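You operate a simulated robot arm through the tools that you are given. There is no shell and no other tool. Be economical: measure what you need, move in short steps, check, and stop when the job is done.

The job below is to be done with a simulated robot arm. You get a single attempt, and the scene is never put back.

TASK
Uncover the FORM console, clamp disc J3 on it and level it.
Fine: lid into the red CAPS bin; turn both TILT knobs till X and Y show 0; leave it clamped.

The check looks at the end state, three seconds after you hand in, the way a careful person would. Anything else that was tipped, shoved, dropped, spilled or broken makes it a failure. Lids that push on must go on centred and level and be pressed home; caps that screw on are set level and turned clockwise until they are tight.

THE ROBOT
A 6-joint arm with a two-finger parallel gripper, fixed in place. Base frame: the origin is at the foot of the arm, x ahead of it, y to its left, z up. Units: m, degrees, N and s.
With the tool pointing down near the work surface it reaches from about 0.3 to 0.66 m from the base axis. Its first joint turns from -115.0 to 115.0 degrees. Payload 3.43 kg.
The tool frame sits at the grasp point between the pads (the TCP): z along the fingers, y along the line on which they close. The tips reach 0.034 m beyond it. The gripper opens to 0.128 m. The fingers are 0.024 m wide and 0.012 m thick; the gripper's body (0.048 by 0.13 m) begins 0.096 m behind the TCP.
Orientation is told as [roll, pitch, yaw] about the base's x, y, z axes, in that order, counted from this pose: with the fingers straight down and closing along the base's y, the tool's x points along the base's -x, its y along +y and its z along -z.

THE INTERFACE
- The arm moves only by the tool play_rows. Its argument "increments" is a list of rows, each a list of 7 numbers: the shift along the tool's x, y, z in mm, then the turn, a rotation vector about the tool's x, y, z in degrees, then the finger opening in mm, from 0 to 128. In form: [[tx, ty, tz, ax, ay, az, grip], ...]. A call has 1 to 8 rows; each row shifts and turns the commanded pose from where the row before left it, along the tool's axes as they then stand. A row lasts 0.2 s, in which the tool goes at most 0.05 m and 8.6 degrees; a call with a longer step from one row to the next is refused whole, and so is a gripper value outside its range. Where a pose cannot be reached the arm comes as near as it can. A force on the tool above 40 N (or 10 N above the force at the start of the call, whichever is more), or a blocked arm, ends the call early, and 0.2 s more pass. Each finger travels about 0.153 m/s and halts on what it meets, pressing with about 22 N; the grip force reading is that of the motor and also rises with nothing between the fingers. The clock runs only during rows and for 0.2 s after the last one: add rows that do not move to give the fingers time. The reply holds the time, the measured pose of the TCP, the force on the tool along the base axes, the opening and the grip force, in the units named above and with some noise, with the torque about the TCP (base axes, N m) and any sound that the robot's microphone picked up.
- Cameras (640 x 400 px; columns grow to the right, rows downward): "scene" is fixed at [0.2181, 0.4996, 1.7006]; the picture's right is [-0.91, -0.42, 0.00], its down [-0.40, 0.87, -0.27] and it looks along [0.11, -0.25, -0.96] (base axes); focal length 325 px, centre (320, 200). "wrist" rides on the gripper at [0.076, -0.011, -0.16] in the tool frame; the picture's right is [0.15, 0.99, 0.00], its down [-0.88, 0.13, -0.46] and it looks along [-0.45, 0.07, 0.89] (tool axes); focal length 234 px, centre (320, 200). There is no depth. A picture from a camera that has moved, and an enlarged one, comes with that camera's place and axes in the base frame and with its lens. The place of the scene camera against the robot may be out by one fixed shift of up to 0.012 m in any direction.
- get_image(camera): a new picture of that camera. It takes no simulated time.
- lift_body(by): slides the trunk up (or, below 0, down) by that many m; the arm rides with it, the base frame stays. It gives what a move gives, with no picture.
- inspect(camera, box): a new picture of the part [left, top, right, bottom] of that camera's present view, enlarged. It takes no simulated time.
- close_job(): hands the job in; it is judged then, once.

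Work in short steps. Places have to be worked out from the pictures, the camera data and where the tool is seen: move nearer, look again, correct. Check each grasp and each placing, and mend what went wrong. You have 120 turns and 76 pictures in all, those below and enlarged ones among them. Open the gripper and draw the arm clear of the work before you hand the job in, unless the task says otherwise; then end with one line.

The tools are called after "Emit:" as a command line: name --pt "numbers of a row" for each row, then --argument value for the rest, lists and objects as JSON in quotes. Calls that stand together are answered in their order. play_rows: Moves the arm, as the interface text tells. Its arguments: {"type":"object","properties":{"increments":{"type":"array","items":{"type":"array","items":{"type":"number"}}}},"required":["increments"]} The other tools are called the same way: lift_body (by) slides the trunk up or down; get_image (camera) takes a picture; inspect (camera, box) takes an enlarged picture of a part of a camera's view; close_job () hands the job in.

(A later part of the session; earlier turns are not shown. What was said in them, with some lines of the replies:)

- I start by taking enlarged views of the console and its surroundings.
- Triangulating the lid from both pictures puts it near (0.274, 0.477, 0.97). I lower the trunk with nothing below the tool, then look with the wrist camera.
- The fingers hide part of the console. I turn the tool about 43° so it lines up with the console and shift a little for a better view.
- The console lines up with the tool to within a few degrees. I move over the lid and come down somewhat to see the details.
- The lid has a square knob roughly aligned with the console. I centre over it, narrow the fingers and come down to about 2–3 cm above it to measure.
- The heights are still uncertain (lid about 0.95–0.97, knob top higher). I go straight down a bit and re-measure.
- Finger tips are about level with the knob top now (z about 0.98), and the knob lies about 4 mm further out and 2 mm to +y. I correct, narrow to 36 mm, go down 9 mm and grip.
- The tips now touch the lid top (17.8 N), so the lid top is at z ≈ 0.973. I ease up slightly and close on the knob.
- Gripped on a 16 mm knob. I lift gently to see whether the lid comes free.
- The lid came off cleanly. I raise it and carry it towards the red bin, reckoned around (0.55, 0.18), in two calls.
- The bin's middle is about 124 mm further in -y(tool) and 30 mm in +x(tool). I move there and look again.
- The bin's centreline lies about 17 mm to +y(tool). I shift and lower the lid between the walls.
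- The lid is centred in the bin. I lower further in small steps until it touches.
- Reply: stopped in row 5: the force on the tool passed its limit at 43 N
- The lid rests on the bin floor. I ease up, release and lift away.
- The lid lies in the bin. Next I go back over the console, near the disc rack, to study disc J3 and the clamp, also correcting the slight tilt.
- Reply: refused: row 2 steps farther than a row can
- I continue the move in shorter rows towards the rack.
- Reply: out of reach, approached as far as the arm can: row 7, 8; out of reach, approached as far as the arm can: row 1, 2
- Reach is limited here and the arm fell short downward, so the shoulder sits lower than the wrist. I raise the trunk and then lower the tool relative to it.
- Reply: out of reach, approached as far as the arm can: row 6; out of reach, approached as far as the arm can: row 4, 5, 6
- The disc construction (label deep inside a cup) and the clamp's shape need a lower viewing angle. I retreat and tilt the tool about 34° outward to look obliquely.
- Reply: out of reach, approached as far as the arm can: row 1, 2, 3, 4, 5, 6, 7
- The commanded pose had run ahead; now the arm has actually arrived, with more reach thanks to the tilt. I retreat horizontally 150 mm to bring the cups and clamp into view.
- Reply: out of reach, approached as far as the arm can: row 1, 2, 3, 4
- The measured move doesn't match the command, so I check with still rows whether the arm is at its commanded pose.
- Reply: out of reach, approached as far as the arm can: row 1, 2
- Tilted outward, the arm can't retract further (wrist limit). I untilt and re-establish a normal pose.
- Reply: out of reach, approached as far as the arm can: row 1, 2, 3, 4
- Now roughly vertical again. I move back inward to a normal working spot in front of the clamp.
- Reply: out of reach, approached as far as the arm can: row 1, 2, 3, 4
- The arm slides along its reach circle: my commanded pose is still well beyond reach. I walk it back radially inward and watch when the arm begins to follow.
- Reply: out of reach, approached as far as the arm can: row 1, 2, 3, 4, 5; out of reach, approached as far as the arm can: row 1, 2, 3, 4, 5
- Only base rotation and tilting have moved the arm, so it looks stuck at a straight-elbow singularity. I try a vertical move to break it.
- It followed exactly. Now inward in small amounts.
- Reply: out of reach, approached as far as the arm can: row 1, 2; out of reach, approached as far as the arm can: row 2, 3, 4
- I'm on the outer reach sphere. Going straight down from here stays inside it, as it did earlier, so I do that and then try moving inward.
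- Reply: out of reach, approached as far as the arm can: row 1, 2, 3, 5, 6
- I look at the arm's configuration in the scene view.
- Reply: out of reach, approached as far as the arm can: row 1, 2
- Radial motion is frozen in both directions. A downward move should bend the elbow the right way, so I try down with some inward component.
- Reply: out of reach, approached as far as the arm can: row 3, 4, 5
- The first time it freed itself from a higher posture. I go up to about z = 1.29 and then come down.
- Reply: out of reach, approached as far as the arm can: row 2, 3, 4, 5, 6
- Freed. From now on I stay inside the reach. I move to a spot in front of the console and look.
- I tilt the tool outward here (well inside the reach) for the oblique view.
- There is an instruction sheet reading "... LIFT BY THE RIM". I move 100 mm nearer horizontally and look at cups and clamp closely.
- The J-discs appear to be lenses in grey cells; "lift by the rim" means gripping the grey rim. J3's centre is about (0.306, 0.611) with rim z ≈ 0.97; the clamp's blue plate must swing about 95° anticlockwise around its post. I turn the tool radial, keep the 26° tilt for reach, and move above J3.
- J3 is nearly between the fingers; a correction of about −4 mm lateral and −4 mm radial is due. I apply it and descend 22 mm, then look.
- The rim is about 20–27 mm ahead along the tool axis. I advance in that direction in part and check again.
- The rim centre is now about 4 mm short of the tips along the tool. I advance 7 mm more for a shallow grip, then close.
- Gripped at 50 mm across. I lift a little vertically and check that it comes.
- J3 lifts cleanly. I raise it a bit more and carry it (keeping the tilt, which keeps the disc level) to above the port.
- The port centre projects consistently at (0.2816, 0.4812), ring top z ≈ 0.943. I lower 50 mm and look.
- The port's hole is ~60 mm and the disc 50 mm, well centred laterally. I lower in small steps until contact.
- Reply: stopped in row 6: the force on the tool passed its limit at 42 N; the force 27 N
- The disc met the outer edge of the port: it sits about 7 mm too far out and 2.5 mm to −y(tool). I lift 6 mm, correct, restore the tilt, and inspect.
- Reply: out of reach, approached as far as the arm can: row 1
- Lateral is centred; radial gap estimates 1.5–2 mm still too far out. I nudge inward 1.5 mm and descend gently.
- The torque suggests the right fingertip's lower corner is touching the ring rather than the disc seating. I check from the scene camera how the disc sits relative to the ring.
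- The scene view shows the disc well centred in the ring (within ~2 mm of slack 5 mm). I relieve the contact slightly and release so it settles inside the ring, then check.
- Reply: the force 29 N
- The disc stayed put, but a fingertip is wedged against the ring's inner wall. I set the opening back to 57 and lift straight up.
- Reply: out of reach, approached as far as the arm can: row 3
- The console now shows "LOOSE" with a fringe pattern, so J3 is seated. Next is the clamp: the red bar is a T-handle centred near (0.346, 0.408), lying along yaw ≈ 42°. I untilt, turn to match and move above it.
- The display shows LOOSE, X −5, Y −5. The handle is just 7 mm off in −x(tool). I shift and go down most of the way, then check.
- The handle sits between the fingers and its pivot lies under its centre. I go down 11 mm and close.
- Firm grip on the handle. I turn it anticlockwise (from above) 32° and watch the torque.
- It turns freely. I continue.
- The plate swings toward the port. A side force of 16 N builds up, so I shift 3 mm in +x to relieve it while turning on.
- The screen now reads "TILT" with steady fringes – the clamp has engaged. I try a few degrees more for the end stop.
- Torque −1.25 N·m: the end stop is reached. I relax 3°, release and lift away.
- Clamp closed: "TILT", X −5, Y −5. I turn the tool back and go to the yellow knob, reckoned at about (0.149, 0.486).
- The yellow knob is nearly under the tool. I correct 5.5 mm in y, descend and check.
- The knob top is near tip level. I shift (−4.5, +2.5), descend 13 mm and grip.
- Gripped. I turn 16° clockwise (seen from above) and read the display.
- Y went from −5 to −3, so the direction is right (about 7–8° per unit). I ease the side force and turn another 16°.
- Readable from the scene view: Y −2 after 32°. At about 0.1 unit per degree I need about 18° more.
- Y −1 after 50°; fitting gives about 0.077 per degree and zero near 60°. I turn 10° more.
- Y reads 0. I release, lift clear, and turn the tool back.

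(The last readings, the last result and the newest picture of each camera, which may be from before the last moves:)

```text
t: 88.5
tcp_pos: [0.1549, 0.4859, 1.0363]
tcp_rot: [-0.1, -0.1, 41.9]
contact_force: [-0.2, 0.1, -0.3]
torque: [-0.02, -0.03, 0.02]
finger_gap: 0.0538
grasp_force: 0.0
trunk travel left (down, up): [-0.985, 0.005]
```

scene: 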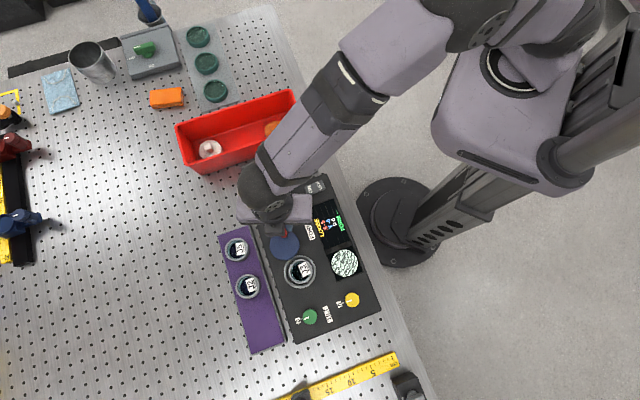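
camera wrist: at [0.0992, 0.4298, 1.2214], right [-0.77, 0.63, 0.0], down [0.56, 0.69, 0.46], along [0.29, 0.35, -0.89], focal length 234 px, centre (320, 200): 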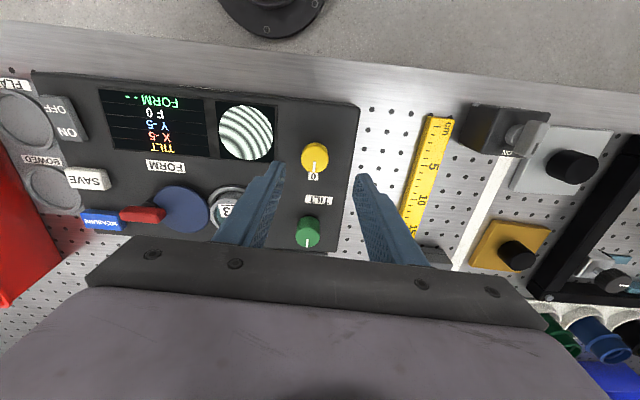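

Now to the green knob, about 93 mm outward along the tool.

Emit:
play_rows --pt "-31 1 0 0 0 0 54" --pt "-31 1 0 0 0 0 54" --pt "-30 1 0 0 0 0 54" --pt "0 0 10 0 0 0 54" --pt "0 0 0 0 0 0 54"

Emit:
inspect --camera "wrist" --box '[240, 110, 400, 210]'

```text
t: 89.7
tcp_pos: [0.2244, 0.551, 1.0254]
tcp_rot: [-0.3, -0.2, 41.8]
contact_force: [1.2, 0.1, -0.6]
torque: [-0.01, 0.02, -0.01]
finger_gap: 0.0539
grasp_force: 0.1
trunk travel left (down, up): [-0.985, 0.005]
```

```text
4.00 times, centred on (320, 160) of wrist
camera zoom: at [0.1748, 0.4933, 1.1868], right [-0.77, 0.64, 0.0], down [0.57, 0.69, 0.46], along [0.29, 0.35, -0.89], focal length 937 px, centre (320, 360)
```

zoom: 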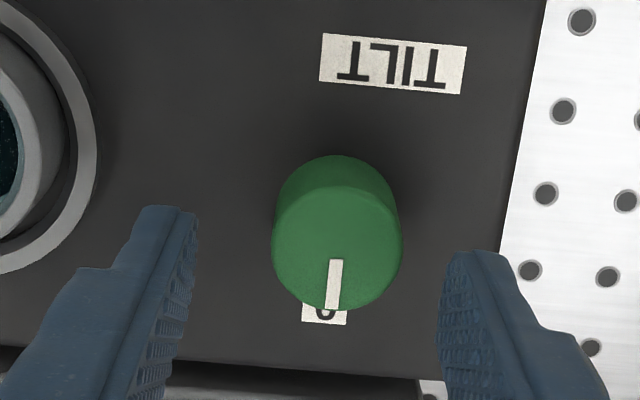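

The green knob is 4 mm further and 6 mm to +y(tool). I shift and descend 34 mm carefully, watching reach.

Emit:
play_rows --pt "-4.4 6.2 8 0 0 0 54" --pt "0 0 13 0 0 0 54" --pt "0 0 13 0 0 0 54" --pt "0 0 0 0 0 0 54"

```text
t: 90.7
tcp_pos: [0.2224, 0.5593, 0.9928]
tcp_rot: [-0.1, -0.1, 41.9]
contact_force: [0.4, -1.3, 0.0]
torque: [0.01, 0.01, 0.03]
finger_gap: 0.0541
grasp_force: 0.0
trunk travel left (down, up): [-0.985, 0.005]
```

Reached without trouble. I grip and turn 24° clockwise, then read.

Emit:
play_rows --pt "0 0 1.5 0 0 0 40" --pt "0 0 0 0 0 0 22" --pt "0 0 0 0 0 0 22" --pt "0 0 0 0 0 0 22" --pt "0 0 0 0 0 8 22" --pt "0 0 0 0 0 8 22" --pt "0 0 0 0 0 8 22" --pt "0 0 0 0 0 0 22"

Emit:
inspect --camera "scene" --box '[308, 195, 372, 235]'

```text
t: 92.5
tcp_pos: [0.226, 0.5522, 0.9901]
tcp_rot: [-0.1, -0.3, 17.7]
contact_force: [17.9, -15.1, 2.3]
torque: [-0.44, -0.07, 0.16]
finger_gap: 0.0295
grasp_force: 44.9
trunk travel left (down, up): [-0.985, 0.005]
```

```text
10.00 times, centred on (340, 215) of scene
camera zoom: at [0.2181, 0.4996, 1.7006], right [-0.91, -0.42, 0.0], down [-0.4, 0.87, -0.27], along [0.11, -0.25, -0.96], focal length 3251 px, centre (120, 50)
```

zoom: 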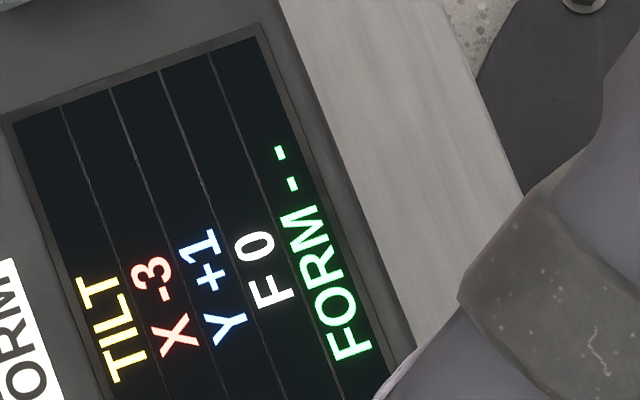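

X −3 and Y has become +1: the knobs are cross-coupled. I ease the side force and turn green another 32°, then trim both.

Emit:
play_rows --pt "-1.3 -2.5 0 0 0 0 22" --pt "0 0 0 0 0 8 22" --pt "0 0 0 0 0 8 22" --pt "0 0 0 0 0 8 22" --pt "0 0 0 0 0 8 22" --pt "0 0 0 0 0 0 22"

Emit:
inspect --camera "scene" --box '[308, 195, 372, 235]'

```text
t: 93.9
tcp_pos: [0.2266, 0.5498, 0.9902]
tcp_rot: [-0.2, -0.3, -14.1]
contact_force: [13.9, -22.1, -0.4]
torque: [-0.19, -0.33, 0.12]
finger_gap: 0.0293
grasp_force: 45.4
trunk travel left (down, up): [-0.985, 0.005]
```

```text
10.00 times, centred on (340, 215) of scene
camera zoom: at [0.2181, 0.4996, 1.7006], right [-0.91, -0.42, 0.0], down [-0.4, 0.87, -0.27], along [0.11, -0.25, -0.96], focal length 3251 px, centre (120, 50)
```

zoom: 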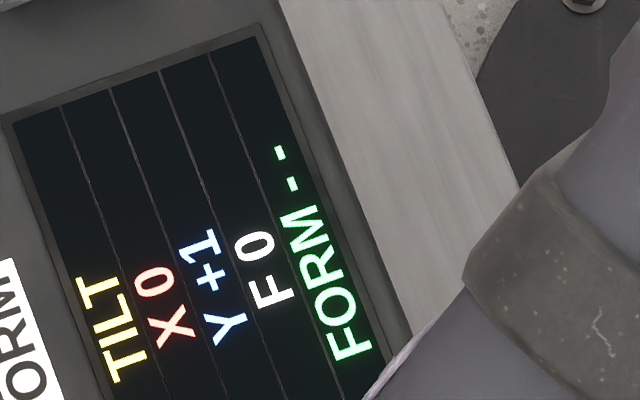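

X 0, Y +1. I release green and go back to yellow to turn it about 13° anticlockwise, keeping the present tool yaw.

Emit:
play_rows --pt "0 0 0 0 0 0 36" --pt "0 0 0 0 0 0 54" --pt "0 0 -20 0 0 0 54" --pt "0 0 -25 0 0 0 54" --pt "17 -27.6 0 0 0 0 54" --pt "17 -27.6 0 0 0 0 54" --pt "17 -27.6 0 0 0 0 54" --pt "0 0 0 0 0 0 54"

Emit:
inspect --camera "wrist" --box '[200, 80, 440, 230]'

```text
t: 95.7
tcp_pos: [0.1529, 0.4886, 1.0352]
tcp_rot: [0.0, -0.1, -14.2]
contact_force: [0.5, 0.0, -0.7]
torque: [0.0, 0.0, 0.01]
finger_gap: 0.054
grasp_force: 0.1
trunk travel left (down, up): [-0.985, 0.005]
```

```text
2.67 times, centred on (320, 155) of wrist
camera zoom: at [0.077, 0.4951, 1.1949], right [0.1, 0.99, 0.0], down [0.88, -0.09, 0.46], along [0.46, -0.05, -0.89], focal length 624 px, centre (320, 320)
```

zoom: 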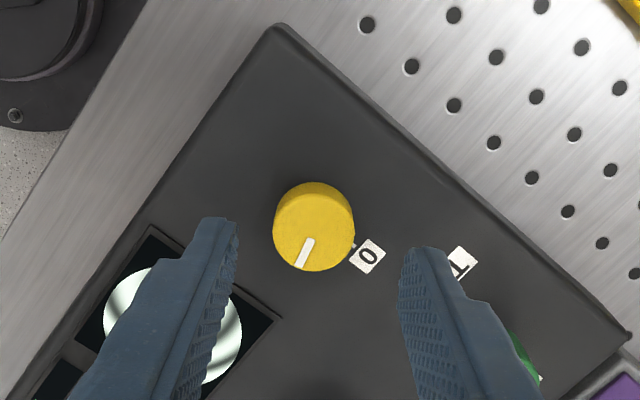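

Emit:
play_rows --pt "-4 -1.5 14 0 0 0 54" --pt "0 0 18 0 0 0 54" --pt "0 0 12 0 0 0 54" --pt "0 0 0 0 0 0 36" --pt "0 0 0 0 0 0 22" --pt "0 0 0 0 0 0 22" --pt "0 0 0 0 0 -7 22" --pt "0 0 0 0 0 -6 22"

Emit:
inspect --camera "scene" --box '[308, 195, 372, 235]'

```text
t: 97.5
tcp_pos: [0.1568, 0.4847, 0.9902]
tcp_rot: [-0.2, -0.1, -1.0]
contact_force: [0.6, -7.2, -8.1]
torque: [-0.17, -0.28, 0.0]
finger_gap: 0.0295
grasp_force: 44.9
trunk travel left (down, up): [-0.985, 0.005]
```

```text
10.00 times, centred on (340, 215) of scene
camera zoom: at [0.2181, 0.4996, 1.7006], right [-0.91, -0.42, 0.0], down [-0.4, 0.87, -0.27], along [0.11, -0.25, -0.96], focal length 3251 px, centre (120, 50)
```

zoom: 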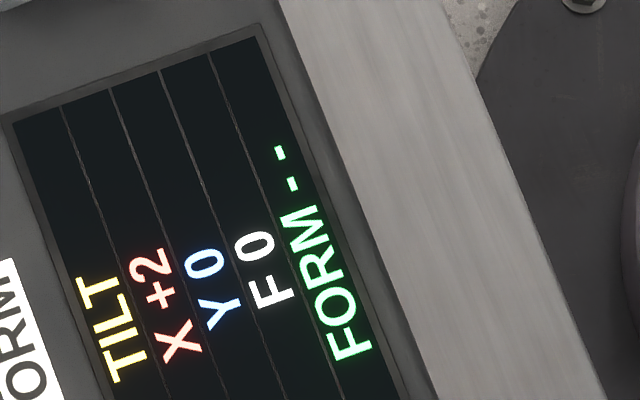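

X now +2 and Y 0. It seems that releasing a knob under side load dragged it (Y +1 earlier, X +2 now), so I null the side force before each release. First at the yellow knob.

Emit:
play_rows --pt "0 -1.2 1 0 0 0 22" --pt "0 0 0 0 0 0 22"

```text
t: 98.1
tcp_pos: [0.1563, 0.4838, 0.99]
tcp_rot: [0.0, -0.1, -1.2]
contact_force: [1.5, -3.3, -4.9]
torque: [-0.2, -0.04, 0.0]
finger_gap: 0.0294
grasp_force: 44.4
trunk travel left (down, up): [-0.985, 0.005]
```

Emit:
play_rows --pt "-0.3 -1 1 0 0 0 22" --pt "0 0 0 0 0 0 22"

```text
t: 98.7
tcp_pos: [0.1571, 0.4832, 0.9902]
tcp_rot: [0.2, -0.2, -1.2]
contact_force: [-1.8, -0.1, 3.3]
torque: [-0.13, 0.27, -0.02]
finger_gap: 0.0292
grasp_force: 45.4
trunk travel left (down, up): [-0.985, 0.005]
```

Side load is gone. I release, lift, and move over to the green knob (axis reckoned at (0.222, 0.551)).

Emit:
play_rows --pt "0 0 0 0 0 0 36" --pt "0 0 0 0 0 0 54" --pt "0 0 -20 0 0 0 54" --pt "0 0 -25 0 0 0 54" --pt "-21.2 23.1 0 0 0 0 54" --pt "-21.2 23.1 0 0 0 0 54" --pt "-21.2 23.1 0 0 0 0 54" --pt "0 0 0 0 0 0 54"

```text
t: 100.5
tcp_pos: [0.2217, 0.5528, 1.0343]
tcp_rot: [0.0, -0.3, -1.2]
contact_force: [0.1, -0.1, 0.1]
torque: [0.05, -0.01, 0.01]
finger_gap: 0.0541
grasp_force: 0.1
trunk travel left (down, up): [-0.985, 0.005]
```

Emit:
play_rows --pt "0 -1.8 15 0 0 0 54" --pt "0 0 15 0 0 0 54" --pt "0 0 13 0 0 0 54" --pt "0 0 0 0 0 0 36" --pt "0 0 0 0 0 0 22" --pt "0 0 0 0 0 0 22"

```text
t: 101.9
tcp_pos: [0.2205, 0.5498, 0.9906]
tcp_rot: [0.0, -0.2, -1.2]
contact_force: [-0.1, 4.2, -2.7]
torque: [0.29, -0.17, -0.05]
finger_gap: 0.0294
grasp_force: 45.1
trunk travel left (down, up): [-0.985, 0.005]
```

Gripped with little side load. I turn green 22° anticlockwise and read.

Emit:
play_rows --pt "0 0 0 0 0 -7.5 22" --pt "0 0 0 0 0 -7.5 22" --pt "0 0 0 0 0 -7 22" --pt "0 0 0 0 0 0 22"

Emit:
inspect --camera "scene" --box '[308, 195, 372, 235]'

```text
t: 102.9
tcp_pos: [0.2208, 0.5523, 0.9899]
tcp_rot: [0.0, -0.3, 20.9]
contact_force: [-5.3, 11.5, -1.7]
torque: [0.43, 0.33, 0.01]
finger_gap: 0.0294
grasp_force: 45.2
trunk travel left (down, up): [-0.985, 0.005]
```

```text
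10.00 times, centred on (340, 215) of scene
camera zoom: at [0.2181, 0.4996, 1.7006], right [-0.91, -0.42, 0.0], down [-0.4, 0.87, -0.27], along [0.11, -0.25, -0.96], focal length 3251 px, centre (120, 50)
```

zoom: 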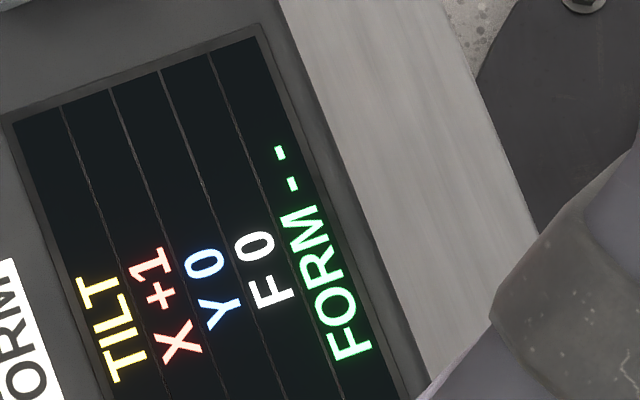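

X +1 (given the slope, between 0.5 and 0.85). I turn another 9° and null the side force.

Emit:
play_rows --pt "0 0 0 0 0 -5 22" --pt "0 0 0 0 0 -4 22" --pt "-0.2 2 0 0 0 0 22" --pt "0 0 0 0 0 0 22"

```text
t: 103.9
tcp_pos: [0.2215, 0.5523, 0.9911]
tcp_rot: [-0.2, -0.2, 29.9]
contact_force: [-5.0, 12.6, 1.3]
torque: [0.51, 0.13, -0.02]
finger_gap: 0.0294
grasp_force: 45.3
trunk travel left (down, up): [-0.985, 0.005]
```

Emit:
play_rows --pt "-0.4 2 0 0 0 0 22" --pt "0 0 0 0 0 0 22"

```text
t: 104.5
tcp_pos: [0.2211, 0.5521, 0.9917]
tcp_rot: [-0.4, -0.2, 29.8]
contact_force: [-3.2, 6.5, 3.3]
torque: [0.11, 0.01, -0.01]
finger_gap: 0.0294
grasp_force: 44.8
trunk travel left (down, up): [-0.985, 0.005]
```

Emit:
play_rows --pt "-0.8 1.6 0.5 0 0 0 22" --pt "0 0 0 0 0 0 22"

```text
t: 105.1
tcp_pos: [0.221, 0.5515, 0.9912]
tcp_rot: [-0.3, -0.1, 29.8]
contact_force: [-0.9, -1.6, 7.0]
torque: [-0.26, -0.04, 0.02]
finger_gap: 0.0294
grasp_force: 44.7
trunk travel left (down, up): [-0.985, 0.005]
```

The side load is gone. I release, lift clear and read the display (3 pictures remain).

Emit:
play_rows --pt "0 0 -0.5 0 0 0 22" --pt "0 0 0 0 0 0 36" --pt "0 0 0 0 0 0 54" --pt "0 0 -20 0 0 0 54" --pt "0 0 -30 0 0 0 54" --pt "0 0 0 0 0 0 54"

Emit:
inspect --camera "scene" --box '[288, 190, 368, 240]'

```text
t: 106.5
tcp_pos: [0.2195, 0.5546, 1.0415]
tcp_rot: [-0.2, -0.1, 29.9]
contact_force: [0.1, -0.4, -0.2]
torque: [-0.04, 0.01, -0.03]
finger_gap: 0.0542
grasp_force: 0.1
trunk travel left (down, up): [-0.985, 0.005]
```

```text
8.00 times, centred on (328, 215) of scene
camera zoom: at [0.2181, 0.4996, 1.7006], right [-0.91, -0.42, 0.0], down [-0.4, 0.87, -0.27], along [0.11, -0.25, -0.96], focal length 2601 px, centre (256, 80)
```

zoom: 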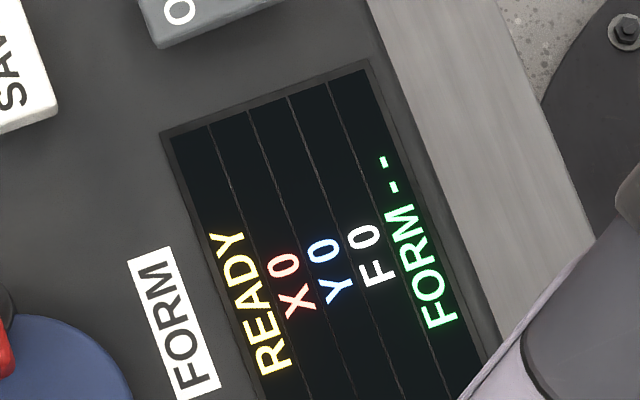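

READY, X 0, Y 0. I draw the arm up and clear of the work.

Emit:
play_rows --pt "0 0 -40 0 0 0 54" --pt "15 -15 -35 0 0 0 54" --pt "20 -20 -35 0 0 0 54" --pt "20 -25 -30 0 0 0 54" --pt "20 -25 -20 0 0 0 54" --pt "20 -25 0 0 0 0 54" --pt "0 0 0 0 0 0 54"

Emit:
get_image --camera "scene"

```text
t: 108.1
tcp_pos: [0.1924, 0.4121, 1.2016]
tcp_rot: [-0.2, -0.1, 29.8]
contact_force: [-0.9, 1.0, 0.8]
torque: [0.02, 0.01, -0.01]
finger_gap: 0.0539
grasp_force: 0.0
trunk travel left (down, up): [-0.985, 0.005]
```

```text
1 pictures are left
```

scene: 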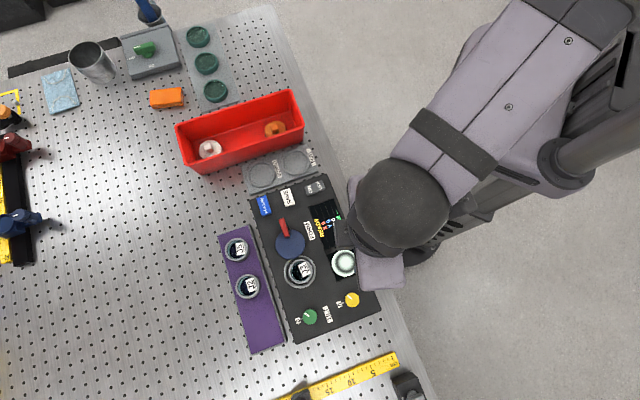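

The lid is in the bin, J3 is clamped, the display showed READY with X 0 and Y 0, and the arm is clear. I hand in.

Emit:
close_job

```text
The job is handed in.
```

The job is done and handed in: the lid is in the red CAPS bin, disc J3 is clamped on the FORM console, and the screen read READY with X 0 and Y 0.
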